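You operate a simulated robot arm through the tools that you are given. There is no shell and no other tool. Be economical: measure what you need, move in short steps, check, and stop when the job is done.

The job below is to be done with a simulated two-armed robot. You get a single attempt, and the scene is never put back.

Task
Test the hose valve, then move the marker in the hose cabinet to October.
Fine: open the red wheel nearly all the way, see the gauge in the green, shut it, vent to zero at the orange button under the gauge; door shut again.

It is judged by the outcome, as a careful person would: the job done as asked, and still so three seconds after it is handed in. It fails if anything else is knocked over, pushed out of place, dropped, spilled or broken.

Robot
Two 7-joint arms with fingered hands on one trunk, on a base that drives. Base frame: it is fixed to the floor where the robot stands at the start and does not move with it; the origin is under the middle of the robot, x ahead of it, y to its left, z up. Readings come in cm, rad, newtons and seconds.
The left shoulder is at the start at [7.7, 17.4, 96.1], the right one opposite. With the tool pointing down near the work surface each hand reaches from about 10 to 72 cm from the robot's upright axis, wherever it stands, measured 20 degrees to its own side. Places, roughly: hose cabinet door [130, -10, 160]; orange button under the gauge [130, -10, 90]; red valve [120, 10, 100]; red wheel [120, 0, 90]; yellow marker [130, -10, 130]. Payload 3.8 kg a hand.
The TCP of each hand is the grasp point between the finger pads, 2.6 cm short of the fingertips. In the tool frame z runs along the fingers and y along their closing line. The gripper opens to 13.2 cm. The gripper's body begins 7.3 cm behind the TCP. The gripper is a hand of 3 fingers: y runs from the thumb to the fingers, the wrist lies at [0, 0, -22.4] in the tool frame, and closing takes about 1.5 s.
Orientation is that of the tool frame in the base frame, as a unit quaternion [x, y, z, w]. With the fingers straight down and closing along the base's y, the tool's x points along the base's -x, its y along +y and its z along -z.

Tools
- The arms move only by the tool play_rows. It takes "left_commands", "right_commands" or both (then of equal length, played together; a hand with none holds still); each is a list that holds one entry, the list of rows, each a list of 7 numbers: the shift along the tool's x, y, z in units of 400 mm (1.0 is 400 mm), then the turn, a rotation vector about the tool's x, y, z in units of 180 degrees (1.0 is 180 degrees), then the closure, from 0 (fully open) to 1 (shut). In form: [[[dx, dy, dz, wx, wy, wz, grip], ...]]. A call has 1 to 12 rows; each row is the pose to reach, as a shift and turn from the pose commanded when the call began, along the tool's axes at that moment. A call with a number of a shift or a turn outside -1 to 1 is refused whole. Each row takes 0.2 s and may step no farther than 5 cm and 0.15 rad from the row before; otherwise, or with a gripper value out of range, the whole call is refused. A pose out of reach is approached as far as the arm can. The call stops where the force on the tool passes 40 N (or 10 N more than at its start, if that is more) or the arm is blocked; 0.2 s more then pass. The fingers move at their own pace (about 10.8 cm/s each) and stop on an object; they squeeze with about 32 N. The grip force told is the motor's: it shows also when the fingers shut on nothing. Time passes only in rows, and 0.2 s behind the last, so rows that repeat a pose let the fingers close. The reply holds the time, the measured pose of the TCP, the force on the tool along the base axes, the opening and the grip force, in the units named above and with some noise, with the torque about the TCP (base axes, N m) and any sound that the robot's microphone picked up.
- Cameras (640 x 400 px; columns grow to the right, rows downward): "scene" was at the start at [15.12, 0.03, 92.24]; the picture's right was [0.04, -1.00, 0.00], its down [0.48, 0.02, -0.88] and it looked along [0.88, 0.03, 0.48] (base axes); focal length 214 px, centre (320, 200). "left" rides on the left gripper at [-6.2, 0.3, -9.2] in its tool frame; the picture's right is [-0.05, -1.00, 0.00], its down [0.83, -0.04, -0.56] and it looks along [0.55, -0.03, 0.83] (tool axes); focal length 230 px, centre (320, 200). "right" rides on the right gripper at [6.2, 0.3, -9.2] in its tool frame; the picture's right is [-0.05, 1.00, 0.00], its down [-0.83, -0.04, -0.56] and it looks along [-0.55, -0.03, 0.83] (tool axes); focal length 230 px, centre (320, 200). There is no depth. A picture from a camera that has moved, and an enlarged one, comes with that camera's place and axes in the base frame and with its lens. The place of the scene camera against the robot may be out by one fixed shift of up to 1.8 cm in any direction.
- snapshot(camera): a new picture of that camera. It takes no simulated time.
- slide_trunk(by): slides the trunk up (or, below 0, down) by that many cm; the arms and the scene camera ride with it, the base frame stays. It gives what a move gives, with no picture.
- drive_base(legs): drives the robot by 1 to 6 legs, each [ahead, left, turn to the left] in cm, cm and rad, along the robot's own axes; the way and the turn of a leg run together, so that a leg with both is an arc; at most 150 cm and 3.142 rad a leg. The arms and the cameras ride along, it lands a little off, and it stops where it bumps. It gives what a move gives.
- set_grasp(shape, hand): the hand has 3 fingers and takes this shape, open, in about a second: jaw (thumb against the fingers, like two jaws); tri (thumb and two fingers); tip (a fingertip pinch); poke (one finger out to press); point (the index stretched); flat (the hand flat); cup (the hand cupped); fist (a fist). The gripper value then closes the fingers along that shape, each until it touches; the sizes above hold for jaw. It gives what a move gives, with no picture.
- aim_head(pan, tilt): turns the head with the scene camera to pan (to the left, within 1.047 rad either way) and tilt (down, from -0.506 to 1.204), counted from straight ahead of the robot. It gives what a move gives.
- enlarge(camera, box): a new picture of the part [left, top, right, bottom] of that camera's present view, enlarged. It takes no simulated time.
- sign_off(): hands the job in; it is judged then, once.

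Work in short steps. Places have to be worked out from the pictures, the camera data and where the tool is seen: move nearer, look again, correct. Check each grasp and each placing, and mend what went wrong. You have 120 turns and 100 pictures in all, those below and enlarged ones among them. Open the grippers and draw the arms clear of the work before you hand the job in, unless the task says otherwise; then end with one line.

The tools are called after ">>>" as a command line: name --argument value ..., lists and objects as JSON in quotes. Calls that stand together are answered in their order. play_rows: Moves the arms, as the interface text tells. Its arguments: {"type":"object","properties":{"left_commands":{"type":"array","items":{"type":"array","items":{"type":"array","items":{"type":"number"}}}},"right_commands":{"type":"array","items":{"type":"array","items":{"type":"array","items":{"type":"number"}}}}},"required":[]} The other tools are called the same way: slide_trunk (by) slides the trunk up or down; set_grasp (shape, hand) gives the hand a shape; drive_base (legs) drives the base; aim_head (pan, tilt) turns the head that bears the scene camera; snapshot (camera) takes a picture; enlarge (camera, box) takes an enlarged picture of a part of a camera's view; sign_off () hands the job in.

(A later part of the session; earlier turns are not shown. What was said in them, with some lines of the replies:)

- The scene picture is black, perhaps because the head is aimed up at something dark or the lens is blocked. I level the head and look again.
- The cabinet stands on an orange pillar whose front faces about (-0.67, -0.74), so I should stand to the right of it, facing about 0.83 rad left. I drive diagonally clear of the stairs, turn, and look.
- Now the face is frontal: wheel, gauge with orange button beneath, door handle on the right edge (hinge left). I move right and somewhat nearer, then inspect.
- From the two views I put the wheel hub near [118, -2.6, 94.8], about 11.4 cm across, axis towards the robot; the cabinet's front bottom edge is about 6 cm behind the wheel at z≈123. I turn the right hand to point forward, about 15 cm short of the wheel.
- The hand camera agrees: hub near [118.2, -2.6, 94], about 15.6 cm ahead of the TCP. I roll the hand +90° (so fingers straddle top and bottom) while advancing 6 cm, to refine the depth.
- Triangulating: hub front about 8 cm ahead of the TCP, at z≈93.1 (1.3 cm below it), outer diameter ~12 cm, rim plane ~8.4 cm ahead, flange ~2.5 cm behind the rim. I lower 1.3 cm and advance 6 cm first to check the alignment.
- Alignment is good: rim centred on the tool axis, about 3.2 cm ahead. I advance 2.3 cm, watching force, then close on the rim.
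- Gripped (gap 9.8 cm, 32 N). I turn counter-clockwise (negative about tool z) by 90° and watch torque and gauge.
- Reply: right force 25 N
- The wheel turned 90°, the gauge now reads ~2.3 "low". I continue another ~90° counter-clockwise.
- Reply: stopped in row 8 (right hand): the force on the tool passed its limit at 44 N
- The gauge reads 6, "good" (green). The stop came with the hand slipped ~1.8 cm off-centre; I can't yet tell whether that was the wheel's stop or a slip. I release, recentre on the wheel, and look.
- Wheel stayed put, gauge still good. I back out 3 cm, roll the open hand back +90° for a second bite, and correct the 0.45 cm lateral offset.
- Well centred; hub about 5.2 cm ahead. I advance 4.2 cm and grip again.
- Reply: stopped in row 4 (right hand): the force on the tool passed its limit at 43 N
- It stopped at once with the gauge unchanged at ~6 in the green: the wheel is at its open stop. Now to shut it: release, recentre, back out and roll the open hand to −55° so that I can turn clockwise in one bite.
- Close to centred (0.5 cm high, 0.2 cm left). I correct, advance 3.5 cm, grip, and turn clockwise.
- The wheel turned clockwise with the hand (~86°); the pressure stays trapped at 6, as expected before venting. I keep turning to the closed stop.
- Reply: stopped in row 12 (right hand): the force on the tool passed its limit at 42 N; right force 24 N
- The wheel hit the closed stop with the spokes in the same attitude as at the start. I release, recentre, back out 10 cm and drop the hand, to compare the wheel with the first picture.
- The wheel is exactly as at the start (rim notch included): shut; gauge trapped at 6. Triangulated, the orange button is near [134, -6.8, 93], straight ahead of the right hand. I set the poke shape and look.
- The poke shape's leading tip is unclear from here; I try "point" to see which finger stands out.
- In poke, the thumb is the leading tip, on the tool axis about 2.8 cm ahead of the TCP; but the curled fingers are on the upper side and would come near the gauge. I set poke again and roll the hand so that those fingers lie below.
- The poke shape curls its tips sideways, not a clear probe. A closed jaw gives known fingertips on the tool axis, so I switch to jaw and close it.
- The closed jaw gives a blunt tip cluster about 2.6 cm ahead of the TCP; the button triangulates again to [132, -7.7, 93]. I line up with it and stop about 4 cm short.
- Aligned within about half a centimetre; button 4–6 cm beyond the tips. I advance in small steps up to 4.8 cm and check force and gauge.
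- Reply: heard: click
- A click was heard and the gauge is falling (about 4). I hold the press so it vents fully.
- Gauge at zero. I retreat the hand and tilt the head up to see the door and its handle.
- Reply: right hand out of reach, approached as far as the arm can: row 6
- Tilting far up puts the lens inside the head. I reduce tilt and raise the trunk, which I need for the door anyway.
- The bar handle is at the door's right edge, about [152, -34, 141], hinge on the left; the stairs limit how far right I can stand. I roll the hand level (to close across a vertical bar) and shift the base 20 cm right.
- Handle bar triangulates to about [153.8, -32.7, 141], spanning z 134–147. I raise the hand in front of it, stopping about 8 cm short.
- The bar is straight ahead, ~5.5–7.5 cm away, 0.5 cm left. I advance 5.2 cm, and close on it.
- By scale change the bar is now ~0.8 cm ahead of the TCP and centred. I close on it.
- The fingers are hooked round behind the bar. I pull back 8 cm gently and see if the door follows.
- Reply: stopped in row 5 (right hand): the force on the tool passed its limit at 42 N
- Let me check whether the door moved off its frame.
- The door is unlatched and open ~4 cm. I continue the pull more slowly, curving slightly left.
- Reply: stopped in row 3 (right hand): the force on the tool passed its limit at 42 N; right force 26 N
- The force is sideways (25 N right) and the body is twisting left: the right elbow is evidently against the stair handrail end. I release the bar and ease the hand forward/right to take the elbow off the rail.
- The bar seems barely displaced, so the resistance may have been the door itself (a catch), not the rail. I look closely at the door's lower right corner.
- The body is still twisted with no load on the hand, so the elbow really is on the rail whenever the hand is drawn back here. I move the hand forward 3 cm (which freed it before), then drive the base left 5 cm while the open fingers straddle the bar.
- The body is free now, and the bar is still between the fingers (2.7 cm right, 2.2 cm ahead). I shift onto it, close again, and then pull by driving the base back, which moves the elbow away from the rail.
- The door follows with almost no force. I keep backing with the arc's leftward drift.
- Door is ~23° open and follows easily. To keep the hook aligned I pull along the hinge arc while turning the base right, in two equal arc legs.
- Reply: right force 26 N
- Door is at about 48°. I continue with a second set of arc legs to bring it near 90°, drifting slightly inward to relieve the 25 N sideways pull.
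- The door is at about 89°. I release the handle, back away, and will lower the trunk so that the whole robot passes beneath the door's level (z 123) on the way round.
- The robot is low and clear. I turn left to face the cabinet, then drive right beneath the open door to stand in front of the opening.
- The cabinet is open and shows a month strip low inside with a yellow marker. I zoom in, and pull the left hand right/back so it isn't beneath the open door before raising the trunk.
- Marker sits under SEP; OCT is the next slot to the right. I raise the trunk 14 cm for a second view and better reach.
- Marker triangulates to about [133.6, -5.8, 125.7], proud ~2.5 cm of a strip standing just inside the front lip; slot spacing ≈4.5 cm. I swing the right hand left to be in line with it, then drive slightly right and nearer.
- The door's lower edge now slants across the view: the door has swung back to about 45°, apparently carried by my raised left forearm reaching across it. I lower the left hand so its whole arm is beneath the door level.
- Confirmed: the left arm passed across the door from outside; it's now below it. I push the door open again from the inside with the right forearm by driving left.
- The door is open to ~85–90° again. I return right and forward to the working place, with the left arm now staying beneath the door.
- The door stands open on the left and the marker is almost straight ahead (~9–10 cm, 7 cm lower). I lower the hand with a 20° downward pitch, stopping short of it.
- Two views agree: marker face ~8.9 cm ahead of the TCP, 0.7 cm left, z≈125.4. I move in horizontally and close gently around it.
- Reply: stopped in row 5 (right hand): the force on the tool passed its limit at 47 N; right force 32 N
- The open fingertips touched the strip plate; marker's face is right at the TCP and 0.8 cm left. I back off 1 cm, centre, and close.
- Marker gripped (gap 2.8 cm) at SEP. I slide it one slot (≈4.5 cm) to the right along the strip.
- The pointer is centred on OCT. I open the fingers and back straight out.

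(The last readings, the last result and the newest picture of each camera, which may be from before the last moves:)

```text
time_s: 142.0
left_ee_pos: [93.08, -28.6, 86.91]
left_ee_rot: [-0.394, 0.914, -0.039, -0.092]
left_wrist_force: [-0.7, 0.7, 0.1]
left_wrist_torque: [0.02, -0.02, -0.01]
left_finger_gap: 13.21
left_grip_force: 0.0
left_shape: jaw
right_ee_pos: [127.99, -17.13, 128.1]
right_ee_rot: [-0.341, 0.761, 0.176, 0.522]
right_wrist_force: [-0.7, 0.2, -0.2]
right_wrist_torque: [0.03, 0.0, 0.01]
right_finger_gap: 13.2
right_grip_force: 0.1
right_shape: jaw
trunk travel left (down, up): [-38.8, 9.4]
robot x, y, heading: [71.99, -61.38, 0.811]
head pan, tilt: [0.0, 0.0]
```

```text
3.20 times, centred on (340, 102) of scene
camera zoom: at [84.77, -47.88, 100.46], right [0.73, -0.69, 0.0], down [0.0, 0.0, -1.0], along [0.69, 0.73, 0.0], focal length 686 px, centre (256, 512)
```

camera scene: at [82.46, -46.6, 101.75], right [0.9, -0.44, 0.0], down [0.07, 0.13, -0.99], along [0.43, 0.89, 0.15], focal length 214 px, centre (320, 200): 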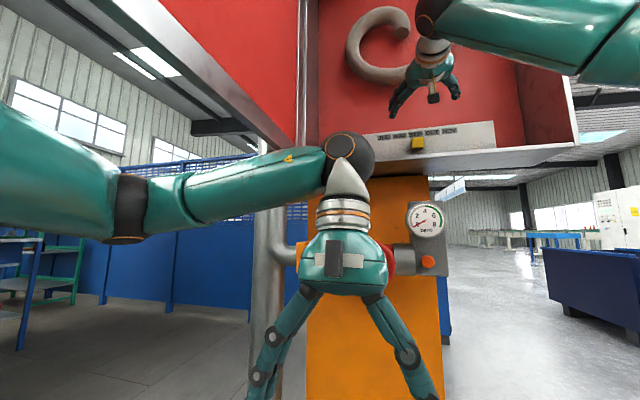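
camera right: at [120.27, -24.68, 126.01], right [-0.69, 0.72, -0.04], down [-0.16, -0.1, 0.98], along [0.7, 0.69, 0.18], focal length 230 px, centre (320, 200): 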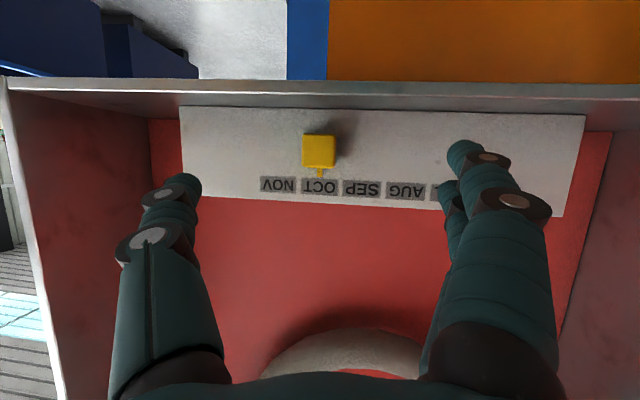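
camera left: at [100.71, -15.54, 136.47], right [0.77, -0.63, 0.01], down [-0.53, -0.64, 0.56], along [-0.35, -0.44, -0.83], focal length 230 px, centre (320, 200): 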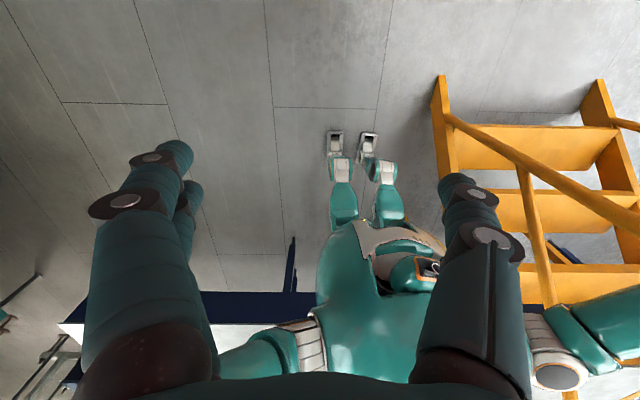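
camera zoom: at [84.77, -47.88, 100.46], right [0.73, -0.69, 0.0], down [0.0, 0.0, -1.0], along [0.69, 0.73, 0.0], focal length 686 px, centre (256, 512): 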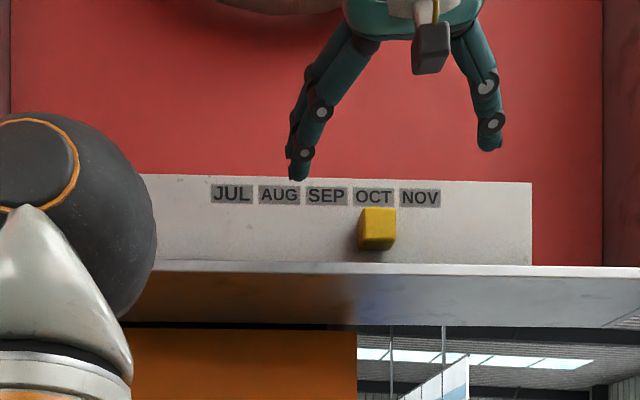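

Marker sits at OCT. Now to shut the door: I back off, close the jaw, lower the trunk so everything passes beneath the door, and go round to its outer (left) side.

>>> drive_base --legs '[[-15, 0, 0]]'

>>> play_rows --right_commands '[[[0, 0, 0, 0, 0, 0, 1], [0, 0, 0, 0, 0, 0, 1], [0, 0, 0, 0, 0, 0, 1], [0, 0, 0, 0, 0, 0, 1], [0, 0, 0, 0, 0, 0, 1], [0, 0, 0, 0, 0, 0, 1], [0, 0, 0, 0, 0, 0, 1]]]'

>>> slide_trunk --by -34

>>> drive_base --legs '[[-4, 78, 0], [-10, 0, -0.39]]'

>>> slide_trunk --by 20

>>> snapshot --camera "scene"

```text
time_s: 143.4
left_ee_pos: [82.61, -39.41, 86.98]
left_ee_rot: [-0.394, 0.913, -0.039, -0.092]
left_wrist_force: [-0.4, -1.1, -0.4]
left_wrist_torque: [0.03, 0.01, 0.05]
left_finger_gap: 13.18
left_grip_force: 0.0
left_shape: jaw
right_ee_pos: [117.9, -27.99, 128.11]
right_ee_rot: [-0.341, 0.761, 0.176, 0.522]
right_wrist_force: [0.4, 0.7, -0.5]
right_wrist_torque: [0.02, 0.01, -0.02]
right_finger_gap: 13.17
right_grip_force: 0.1
right_shape: jaw
trunk travel left (down, up): [-38.8, 9.4]
robot x, y, heading: [62.06, -71.86, 0.81]
head pan, tilt: [0.0, 0.0]
```

```text
time_s: 145.0
left_ee_pos: [82.89, -39.37, 86.98]
left_ee_rot: [-0.394, 0.913, -0.04, -0.093]
left_wrist_force: [-0.2, 0.1, 0.0]
left_wrist_torque: [0.01, -0.01, 0.01]
left_finger_gap: 13.19
left_grip_force: 0.1
left_shape: jaw
right_ee_pos: [117.98, -27.81, 128.14]
right_ee_rot: [-0.342, 0.761, 0.177, 0.522]
right_wrist_force: [-0.7, 0.1, -0.5]
right_wrist_torque: [-0.02, 0.03, -0.01]
right_finger_gap: 0.0
right_grip_force: 32.3
right_shape: jaw
trunk travel left (down, up): [-38.8, 9.4]
robot x, y, heading: [61.44, -72.26, 0.809]
head pan, tilt: [0.0, 0.0]
```

```text
time_s: 148.3
left_ee_pos: [82.78, -39.39, 53.1]
left_ee_rot: [-0.395, 0.913, -0.04, -0.092]
left_wrist_force: [0.1, 0.4, -0.1]
left_wrist_torque: [0.0, -0.04, 0.01]
left_finger_gap: 13.2
left_grip_force: 0.0
left_shape: jaw
right_ee_pos: [117.95, -27.87, 93.96]
right_ee_rot: [-0.341, 0.761, 0.176, 0.523]
right_wrist_force: [-1.0, 0.9, -0.7]
right_wrist_torque: [0.0, -0.01, 0.0]
right_finger_gap: 0.0
right_grip_force: 31.8
right_shape: jaw
trunk travel left (down, up): [-4.8, 43.4]
robot x, y, heading: [61.76, -72.04, 0.814]
head pan, tilt: [0.0, 0.0]
```

```text
time_s: 156.7
left_ee_pos: [26.58, -5.21, 53.05]
left_ee_rot: [-0.209, 0.973, -0.022, -0.099]
left_wrist_force: [-0.2, 0.8, -1.3]
left_wrist_torque: [0.02, 0.02, -0.03]
left_finger_gap: 13.23
left_grip_force: 0.1
left_shape: jaw
right_ee_pos: [63.38, -8.06, 94.02]
right_ee_rot: [-0.186, 0.814, 0.07, 0.546]
right_wrist_force: [-0.2, -0.2, 0.8]
right_wrist_torque: [0.01, 0.0, 0.0]
right_finger_gap: 0.0
right_grip_force: 32.3
right_shape: jaw
trunk travel left (down, up): [-4.8, 43.4]
robot x, y, heading: [-5.64, -27.59, 0.417]
head pan, tilt: [0.0, 0.0]
```

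```text
time_s: 158.9
left_ee_pos: [26.63, -5.29, 73.02]
left_ee_rot: [-0.208, 0.973, -0.021, -0.099]
left_wrist_force: [0.4, -0.3, 0.5]
left_wrist_torque: [-0.03, 0.01, 0.01]
left_finger_gap: 13.2
left_grip_force: 0.2
left_shape: jaw
right_ee_pos: [63.35, -7.93, 113.96]
right_ee_rot: [-0.187, 0.814, 0.071, 0.546]
right_wrist_force: [0.9, 0.3, -0.3]
right_wrist_torque: [0.02, -0.01, 0.0]
right_finger_gap: 0.02
right_grip_force: 31.5
right_shape: jaw
trunk travel left (down, up): [-24.8, 23.4]
robot x, y, heading: [-5.38, -27.19, 0.418]
head pan, tilt: [0.0, 0.0]
```

```text
17 pictures are left
camera scene: at [10.43, -20.5, 86.31], right [0.41, -0.91, 0.0], down [0.0, 0.0, -1.0], along [0.91, 0.41, 0.0], focal length 214 px, centre (320, 200)
```

scene: 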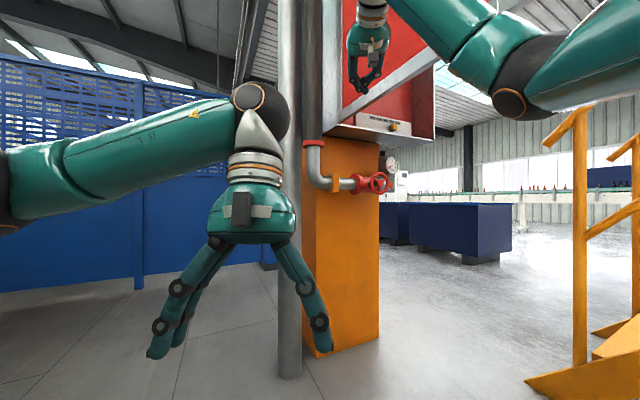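

Door at ~87°, my closed fingertips are ~17 cm outside it. I raise the trunk 18 cm so the tips are at door level, then push it with the first leg to the right.

>>> slide_trunk --by 18

>>> drive_base --legs '[[9.8, -20.2, 0], [9.8, -20.2, 0]]'

>>> snapshot --camera "scene"

```text
time_s: 160.9
left_ee_pos: [26.57, -5.3, 90.89]
left_ee_rot: [-0.208, 0.973, -0.021, -0.098]
left_wrist_force: [0.1, 0.2, 0.7]
left_wrist_torque: [-0.01, 0.0, -0.02]
left_finger_gap: 13.16
left_grip_force: 0.0
left_shape: jaw
right_ee_pos: [63.5, -8.11, 131.86]
right_ee_rot: [-0.187, 0.814, 0.07, 0.546]
right_wrist_force: [0.3, -0.5, -0.4]
right_wrist_torque: [0.0, -0.01, 0.01]
right_finger_gap: 0.0
right_grip_force: 31.9
right_shape: jaw
trunk travel left (down, up): [-42.8, 5.4]
robot x, y, heading: [-5.31, -27.29, 0.419]
head pan, tilt: [0.0, 0.0]
```

```text
time_s: 165.2
left_ee_pos: [60.97, -33.76, 91.03]
left_ee_rot: [-0.211, 0.972, -0.021, -0.1]
left_wrist_force: [0.5, -0.2, 0.0]
left_wrist_torque: [-0.01, 0.04, 0.04]
left_finger_gap: 13.19
left_grip_force: 0.0
left_shape: jaw
right_ee_pos: [97.69, -36.55, 132.1]
right_ee_rot: [-0.187, 0.813, 0.071, 0.546]
right_wrist_force: [-0.1, -0.3, -1.1]
right_wrist_torque: [-0.03, -0.02, -0.03]
right_finger_gap: 0.01
right_grip_force: 32.2
right_shape: jaw
trunk travel left (down, up): [-42.8, 5.4]
robot x, y, heading: [29.16, -56.5, 0.421]
head pan, tilt: [0.0, 0.0]
```

```text
16 pictures are left
camera scene: at [46.6, -48.33, 105.51], right [0.41, -0.91, 0.0], down [0.0, 0.0, -1.0], along [0.91, 0.41, 0.0], focal length 214 px, centre (320, 200)
```

scene: 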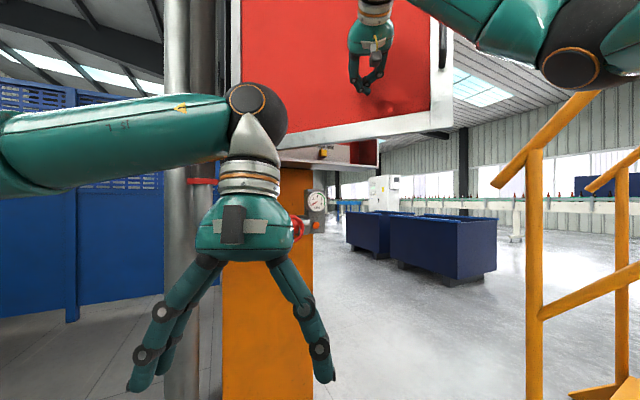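

The door is following, now near 45°. I continue forward-right, keeping the tips left of the handle and the elbow away from the rail.

>>> drive_base --legs '[[25.2, -4.3, 0], [15.0, 3.4, 0]]'

>>> snapshot --camera "scene"

>>> snapshot --camera "right"

```text
time_s: 168.1
left_ee_pos: [97.99, -18.09, 91.12]
left_ee_rot: [-0.211, 0.972, -0.021, -0.098]
left_wrist_force: [0.3, 0.2, -0.1]
left_wrist_torque: [-0.03, 0.02, 0.03]
left_finger_gap: 13.18
left_grip_force: 0.0
left_shape: jaw
right_ee_pos: [134.71, -20.7, 131.94]
right_ee_rot: [-0.189, 0.813, 0.072, 0.546]
right_wrist_force: [0.6, 0.1, -0.7]
right_wrist_torque: [-0.01, 0.0, -0.02]
right_finger_gap: 0.0
right_grip_force: 32.3
right_shape: jaw
trunk travel left (down, up): [-42.8, 5.4]
robot x, y, heading: [66.28, -40.19, 0.422]
head pan, tilt: [0.0, 0.0]
```

```text
15 pictures are left
camera scene: at [83.64, -32.57, 105.5], right [0.41, -0.91, 0.0], down [0.0, 0.0, -1.0], along [0.91, 0.41, 0.0], focal length 214 px, centre (320, 200)
```

scene: 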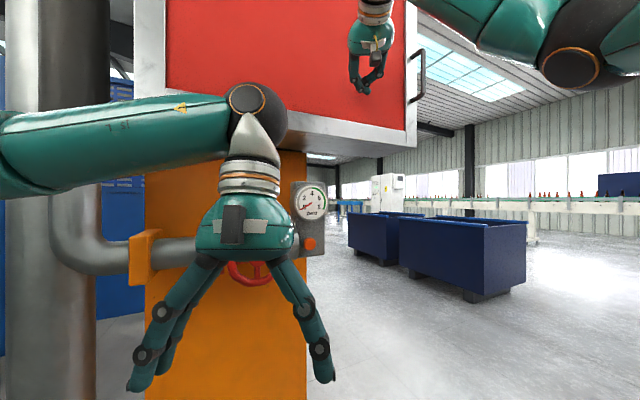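

```text
14 pictures are left
camera right: at [124.69, -24.81, 129.94], right [-0.37, 0.93, -0.04], down [-0.18, -0.03, 0.98], along [0.91, 0.37, 0.18], focal length 230 px, centre (320, 200)
```

right: 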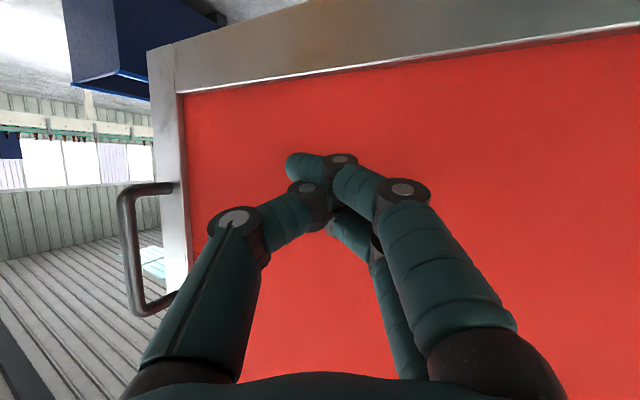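

The door is nearly shut; the last few centimetres I push with the arm, straight toward the cabinet, in 1 cm steps under the force limit.

>>> play_rows --right_commands '[[[-0.0098, 0.0103, 0.0205, 0, 0, 0, 1], [-0.0197, 0.0207, 0.041, 0, 0, 0, 1], [-0.0295, 0.031, 0.0615, 0, 0, 0, 1], [-0.0393, 0.0413, 0.082, 0, 0, 0, 1], [-0.049, 0.0517, 0.1025, 0, 0, 0, 1], [-0.059, 0.062, 0.123, 0, 0, 0, 1], [-0.066, 0.069, 0.137, 0, 0, 0, 1]]]'

>>> enlarge --camera "scene" --box '[240, 20, 460, 190]'

```text
time_s: 169.2
left_ee_pos: [97.67, -18.52, 91.27]
left_ee_rot: [-0.209, 0.973, -0.019, -0.096]
left_wrist_force: [1.1, 0.6, 0.0]
left_wrist_torque: [0.0, -0.02, 0.01]
left_finger_gap: 13.17
left_grip_force: 0.0
left_shape: jaw
right_ee_pos: [137.17, -18.63, 132.11]
right_ee_rot: [-0.185, 0.817, 0.067, 0.541]
right_wrist_force: [-24.2, -20.4, -4.1]
right_wrist_torque: [-0.15, 0.18, 0.21]
right_finger_gap: 0.0
right_grip_force: 32.2
right_shape: jaw
trunk travel left (down, up): [-42.8, 5.4]
robot x, y, heading: [65.76, -40.53, 0.424]
head pan, tilt: [0.0, 0.0]
stopped in row 5 (right hand): the force on the tool passed its limit at 48 N (the readings are from after the stop); the commanded pose is now the measured one
```

```text
2.35 times, centred on (350, 105) of scene
camera zoom: at [83.26, -32.93, 105.61], right [0.41, -0.91, 0.0], down [0.0, 0.0, -1.0], along [0.91, 0.41, 0.0], focal length 505 px, centre (249, 424)
```

zoom: 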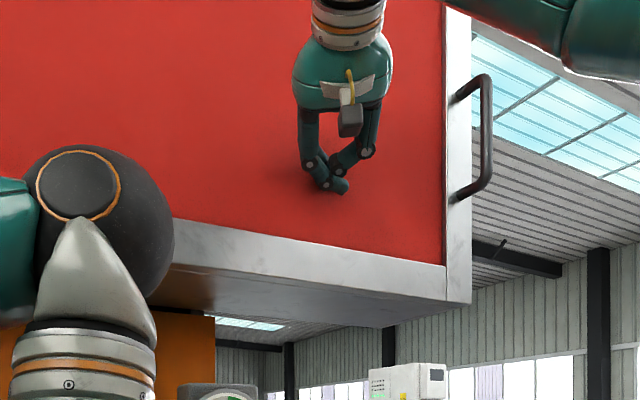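

The push met a firm stop at 48 N with the door flush. I retract the hand and back away, then check door, gauge and wheel.

>>> play_rows --right_commands '[[[0.033, -0.035, -0.068, 0, 0, 0, 1], [0.066, -0.07, -0.137, 0, 0, 0, 1], [0.098, -0.103, -0.205, 0, 0, 0, 1]]]'

>>> drive_base --legs '[[-35, 0, 0], [0, 0, 0.2]]'

>>> snapshot --camera "scene"

```text
time_s: 170.0
left_ee_pos: [97.88, -18.13, 91.05]
left_ee_rot: [-0.209, 0.973, -0.022, -0.099]
left_wrist_force: [0.1, -0.7, -0.6]
left_wrist_torque: [-0.04, -0.01, -0.01]
left_finger_gap: 13.17
left_grip_force: 0.0
left_shape: jaw
right_ee_pos: [130.74, -25.37, 131.84]
right_ee_rot: [-0.187, 0.818, 0.068, 0.54]
right_wrist_force: [0.5, 0.4, 0.2]
right_wrist_torque: [0.03, -0.04, -0.01]
right_finger_gap: 0.02
right_grip_force: 32.0
right_shape: jaw
trunk travel left (down, up): [-42.8, 5.4]
robot x, y, heading: [66.21, -40.59, 0.425]
head pan, tilt: [0.0, 0.0]
```

```text
time_s: 173.0
left_ee_pos: [60.9, -26.63, 91.1]
left_ee_rot: [-0.305, 0.947, -0.031, -0.096]
left_wrist_force: [-0.1, 0.3, 0.3]
left_wrist_torque: [0.01, -0.01, 0.01]
left_finger_gap: 13.2
left_grip_force: 0.2
left_shape: jaw
right_ee_pos: [94.64, -26.94, 131.85]
right_ee_rot: [-0.269, 0.794, 0.123, 0.532]
right_wrist_force: [0.3, -0.8, 0.1]
right_wrist_torque: [0.01, -0.01, -0.02]
right_finger_gap: 0.0
right_grip_force: 31.9
right_shape: jaw
trunk travel left (down, up): [-42.8, 5.4]
robot x, y, heading: [34.14, -54.68, 0.623]
head pan, tilt: [0.0, 0.0]
```

```text
12 pictures are left
camera scene: at [49.74, -43.68, 105.51], right [0.59, -0.81, 0.0], down [0.0, 0.0, -1.0], along [0.81, 0.59, 0.0], focal length 214 px, centre (320, 200)
```

scene: 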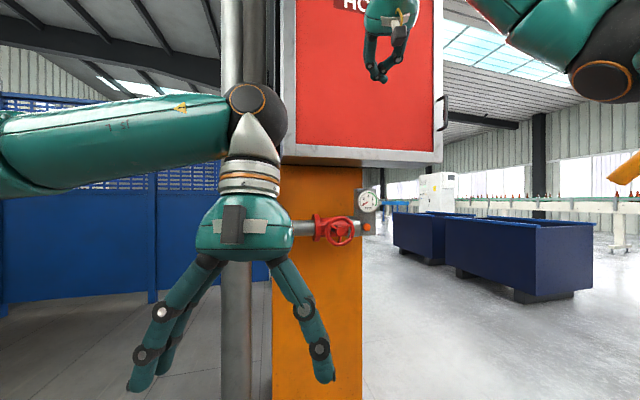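

>>> enlarge --camera "scene" --box '[270, 90, 460, 250]'

>>> play_rows --right_commands '[[[0, 0, 0, 0, 0, 0, 0.5], [0, 0, 0, 0, 0, 0, 0], [0, 0, 0, 0, 0, 0, 0], [0, 0, 0, 0, 0, 0, 0], [0, 0, 0, 0, 0, 0, 0], [0, 0, 0, 0, 0, 0, 0]]]'

>>> drive_base --legs '[[-10, 0, 0.2]]'

>>> snapshot --camera "scene"

```text
2.50 times, centred on (365, 170) of scene
camera zoom: at [49.74, -43.68, 105.51], right [0.59, -0.81, 0.0], down [0.0, 0.0, -1.0], along [0.81, 0.59, 0.0], focal length 536 px, centre (208, 275)
```

zoom: 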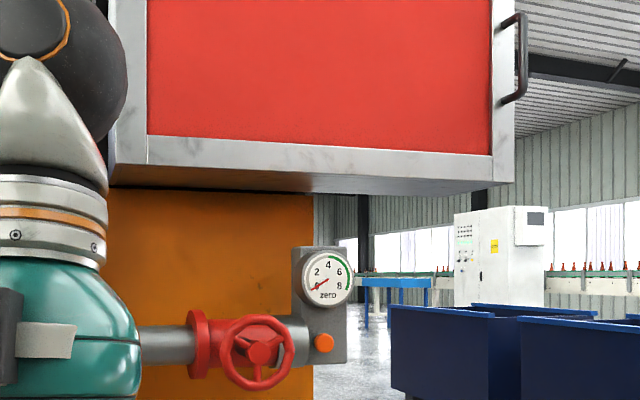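

```text
time_s: 174.4
left_ee_pos: [61.01, -26.57, 91.0]
left_ee_rot: [-0.305, 0.947, -0.032, -0.096]
left_wrist_force: [-0.3, 0.0, -1.0]
left_wrist_torque: [-0.01, 0.0, -0.01]
left_finger_gap: 13.2
left_grip_force: 0.1
left_shape: jaw
right_ee_pos: [94.55, -27.0, 132.04]
right_ee_rot: [-0.269, 0.794, 0.123, 0.532]
right_wrist_force: [-0.2, 0.2, 0.5]
right_wrist_torque: [0.0, 0.01, 0.03]
right_finger_gap: 13.2
right_grip_force: 0.1
right_shape: jaw
trunk travel left (down, up): [-42.8, 5.4]
robot x, y, heading: [34.17, -54.64, 0.626]
head pan, tilt: [0.0, 0.0]
```

```text
time_s: 175.6
left_ee_pos: [47.41, -28.46, 91.05]
left_ee_rot: [-0.4, 0.911, -0.041, -0.092]
left_wrist_force: [0.1, -1.0, 0.1]
left_wrist_torque: [0.0, 0.0, 0.02]
left_finger_gap: 13.19
left_grip_force: 0.1
left_shape: jaw
right_ee_pos: [80.4, -22.03, 131.84]
right_ee_rot: [-0.347, 0.763, 0.176, 0.516]
right_wrist_force: [0.1, -0.7, -0.4]
right_wrist_torque: [0.01, -0.02, 0.03]
right_finger_gap: 13.21
right_grip_force: 0.0
right_shape: jaw
trunk travel left (down, up): [-42.8, 5.4]
robot x, y, heading: [26.62, -61.58, 0.828]
head pan, tilt: [0.0, 0.0]
```

```text
10 pictures are left
camera scene: at [39.77, -47.33, 105.51], right [0.74, -0.68, 0.0], down [0.0, 0.0, -1.0], along [0.68, 0.74, 0.0], focal length 214 px, centre (320, 200)
```

scene: 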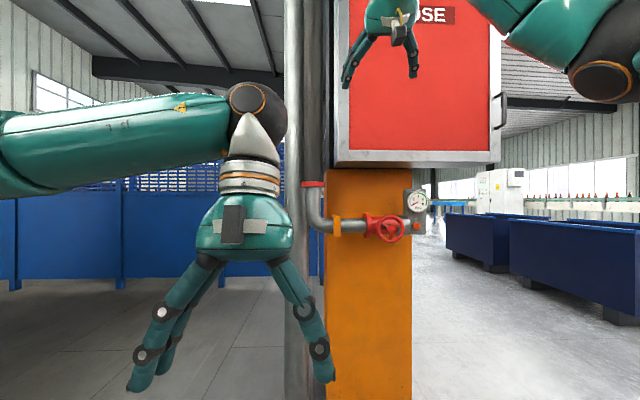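

Door looks shut, gauge at zero, wheel as at the start. I check the door's lower corners closely for a gap.

>>> enlarge --camera "scene" --box '[320, 90, 520, 215]'

>>> enlarge --camera "scene" --box '[460, 125, 520, 175]'

```text
3.20 times, centred on (420, 152) of scene
camera zoom: at [39.77, -47.33, 105.51], right [0.74, -0.68, 0.0], down [0.0, 0.0, -1.0], along [0.68, 0.74, 0.0], focal length 686 px, centre (0, 352)
```

zoom: 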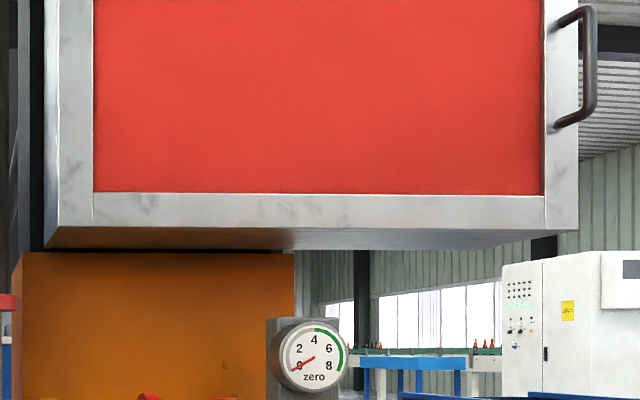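

```text
8.00 times, centred on (490, 150) of scene
camera zoom: at [39.77, -47.33, 105.51], right [0.74, -0.68, 0.0], down [0.0, 0.0, -1.0], along [0.68, 0.74, 0.0], focal length 1716 px, centre (-1040, 600)
```

zoom: 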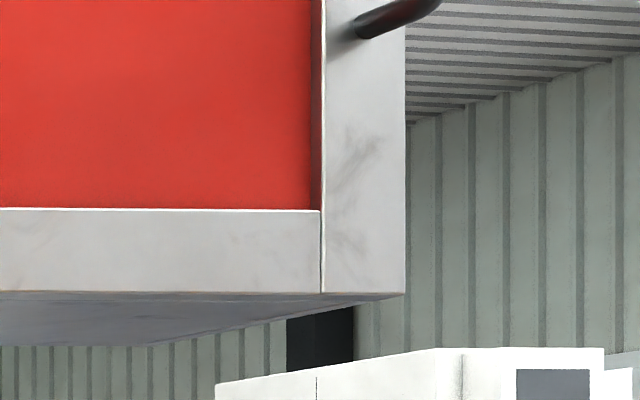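

The door is flush all along its lower edge and shut, the gauge reads zero, the wheel is closed, the marker is at OCT, and both hands are open and clear. I hand it in.

>>> sign_off

```text
The job is handed in.
```

The hose valve was opened to its stop with the gauge at 6 in the green, then shut and vented to zero; the marker is now at October and the cabinet door is shut. Along the way my right elbow pressed against the end of the stair handrail, and my left arm swung the open door part-way closed; I saw no damage from either.
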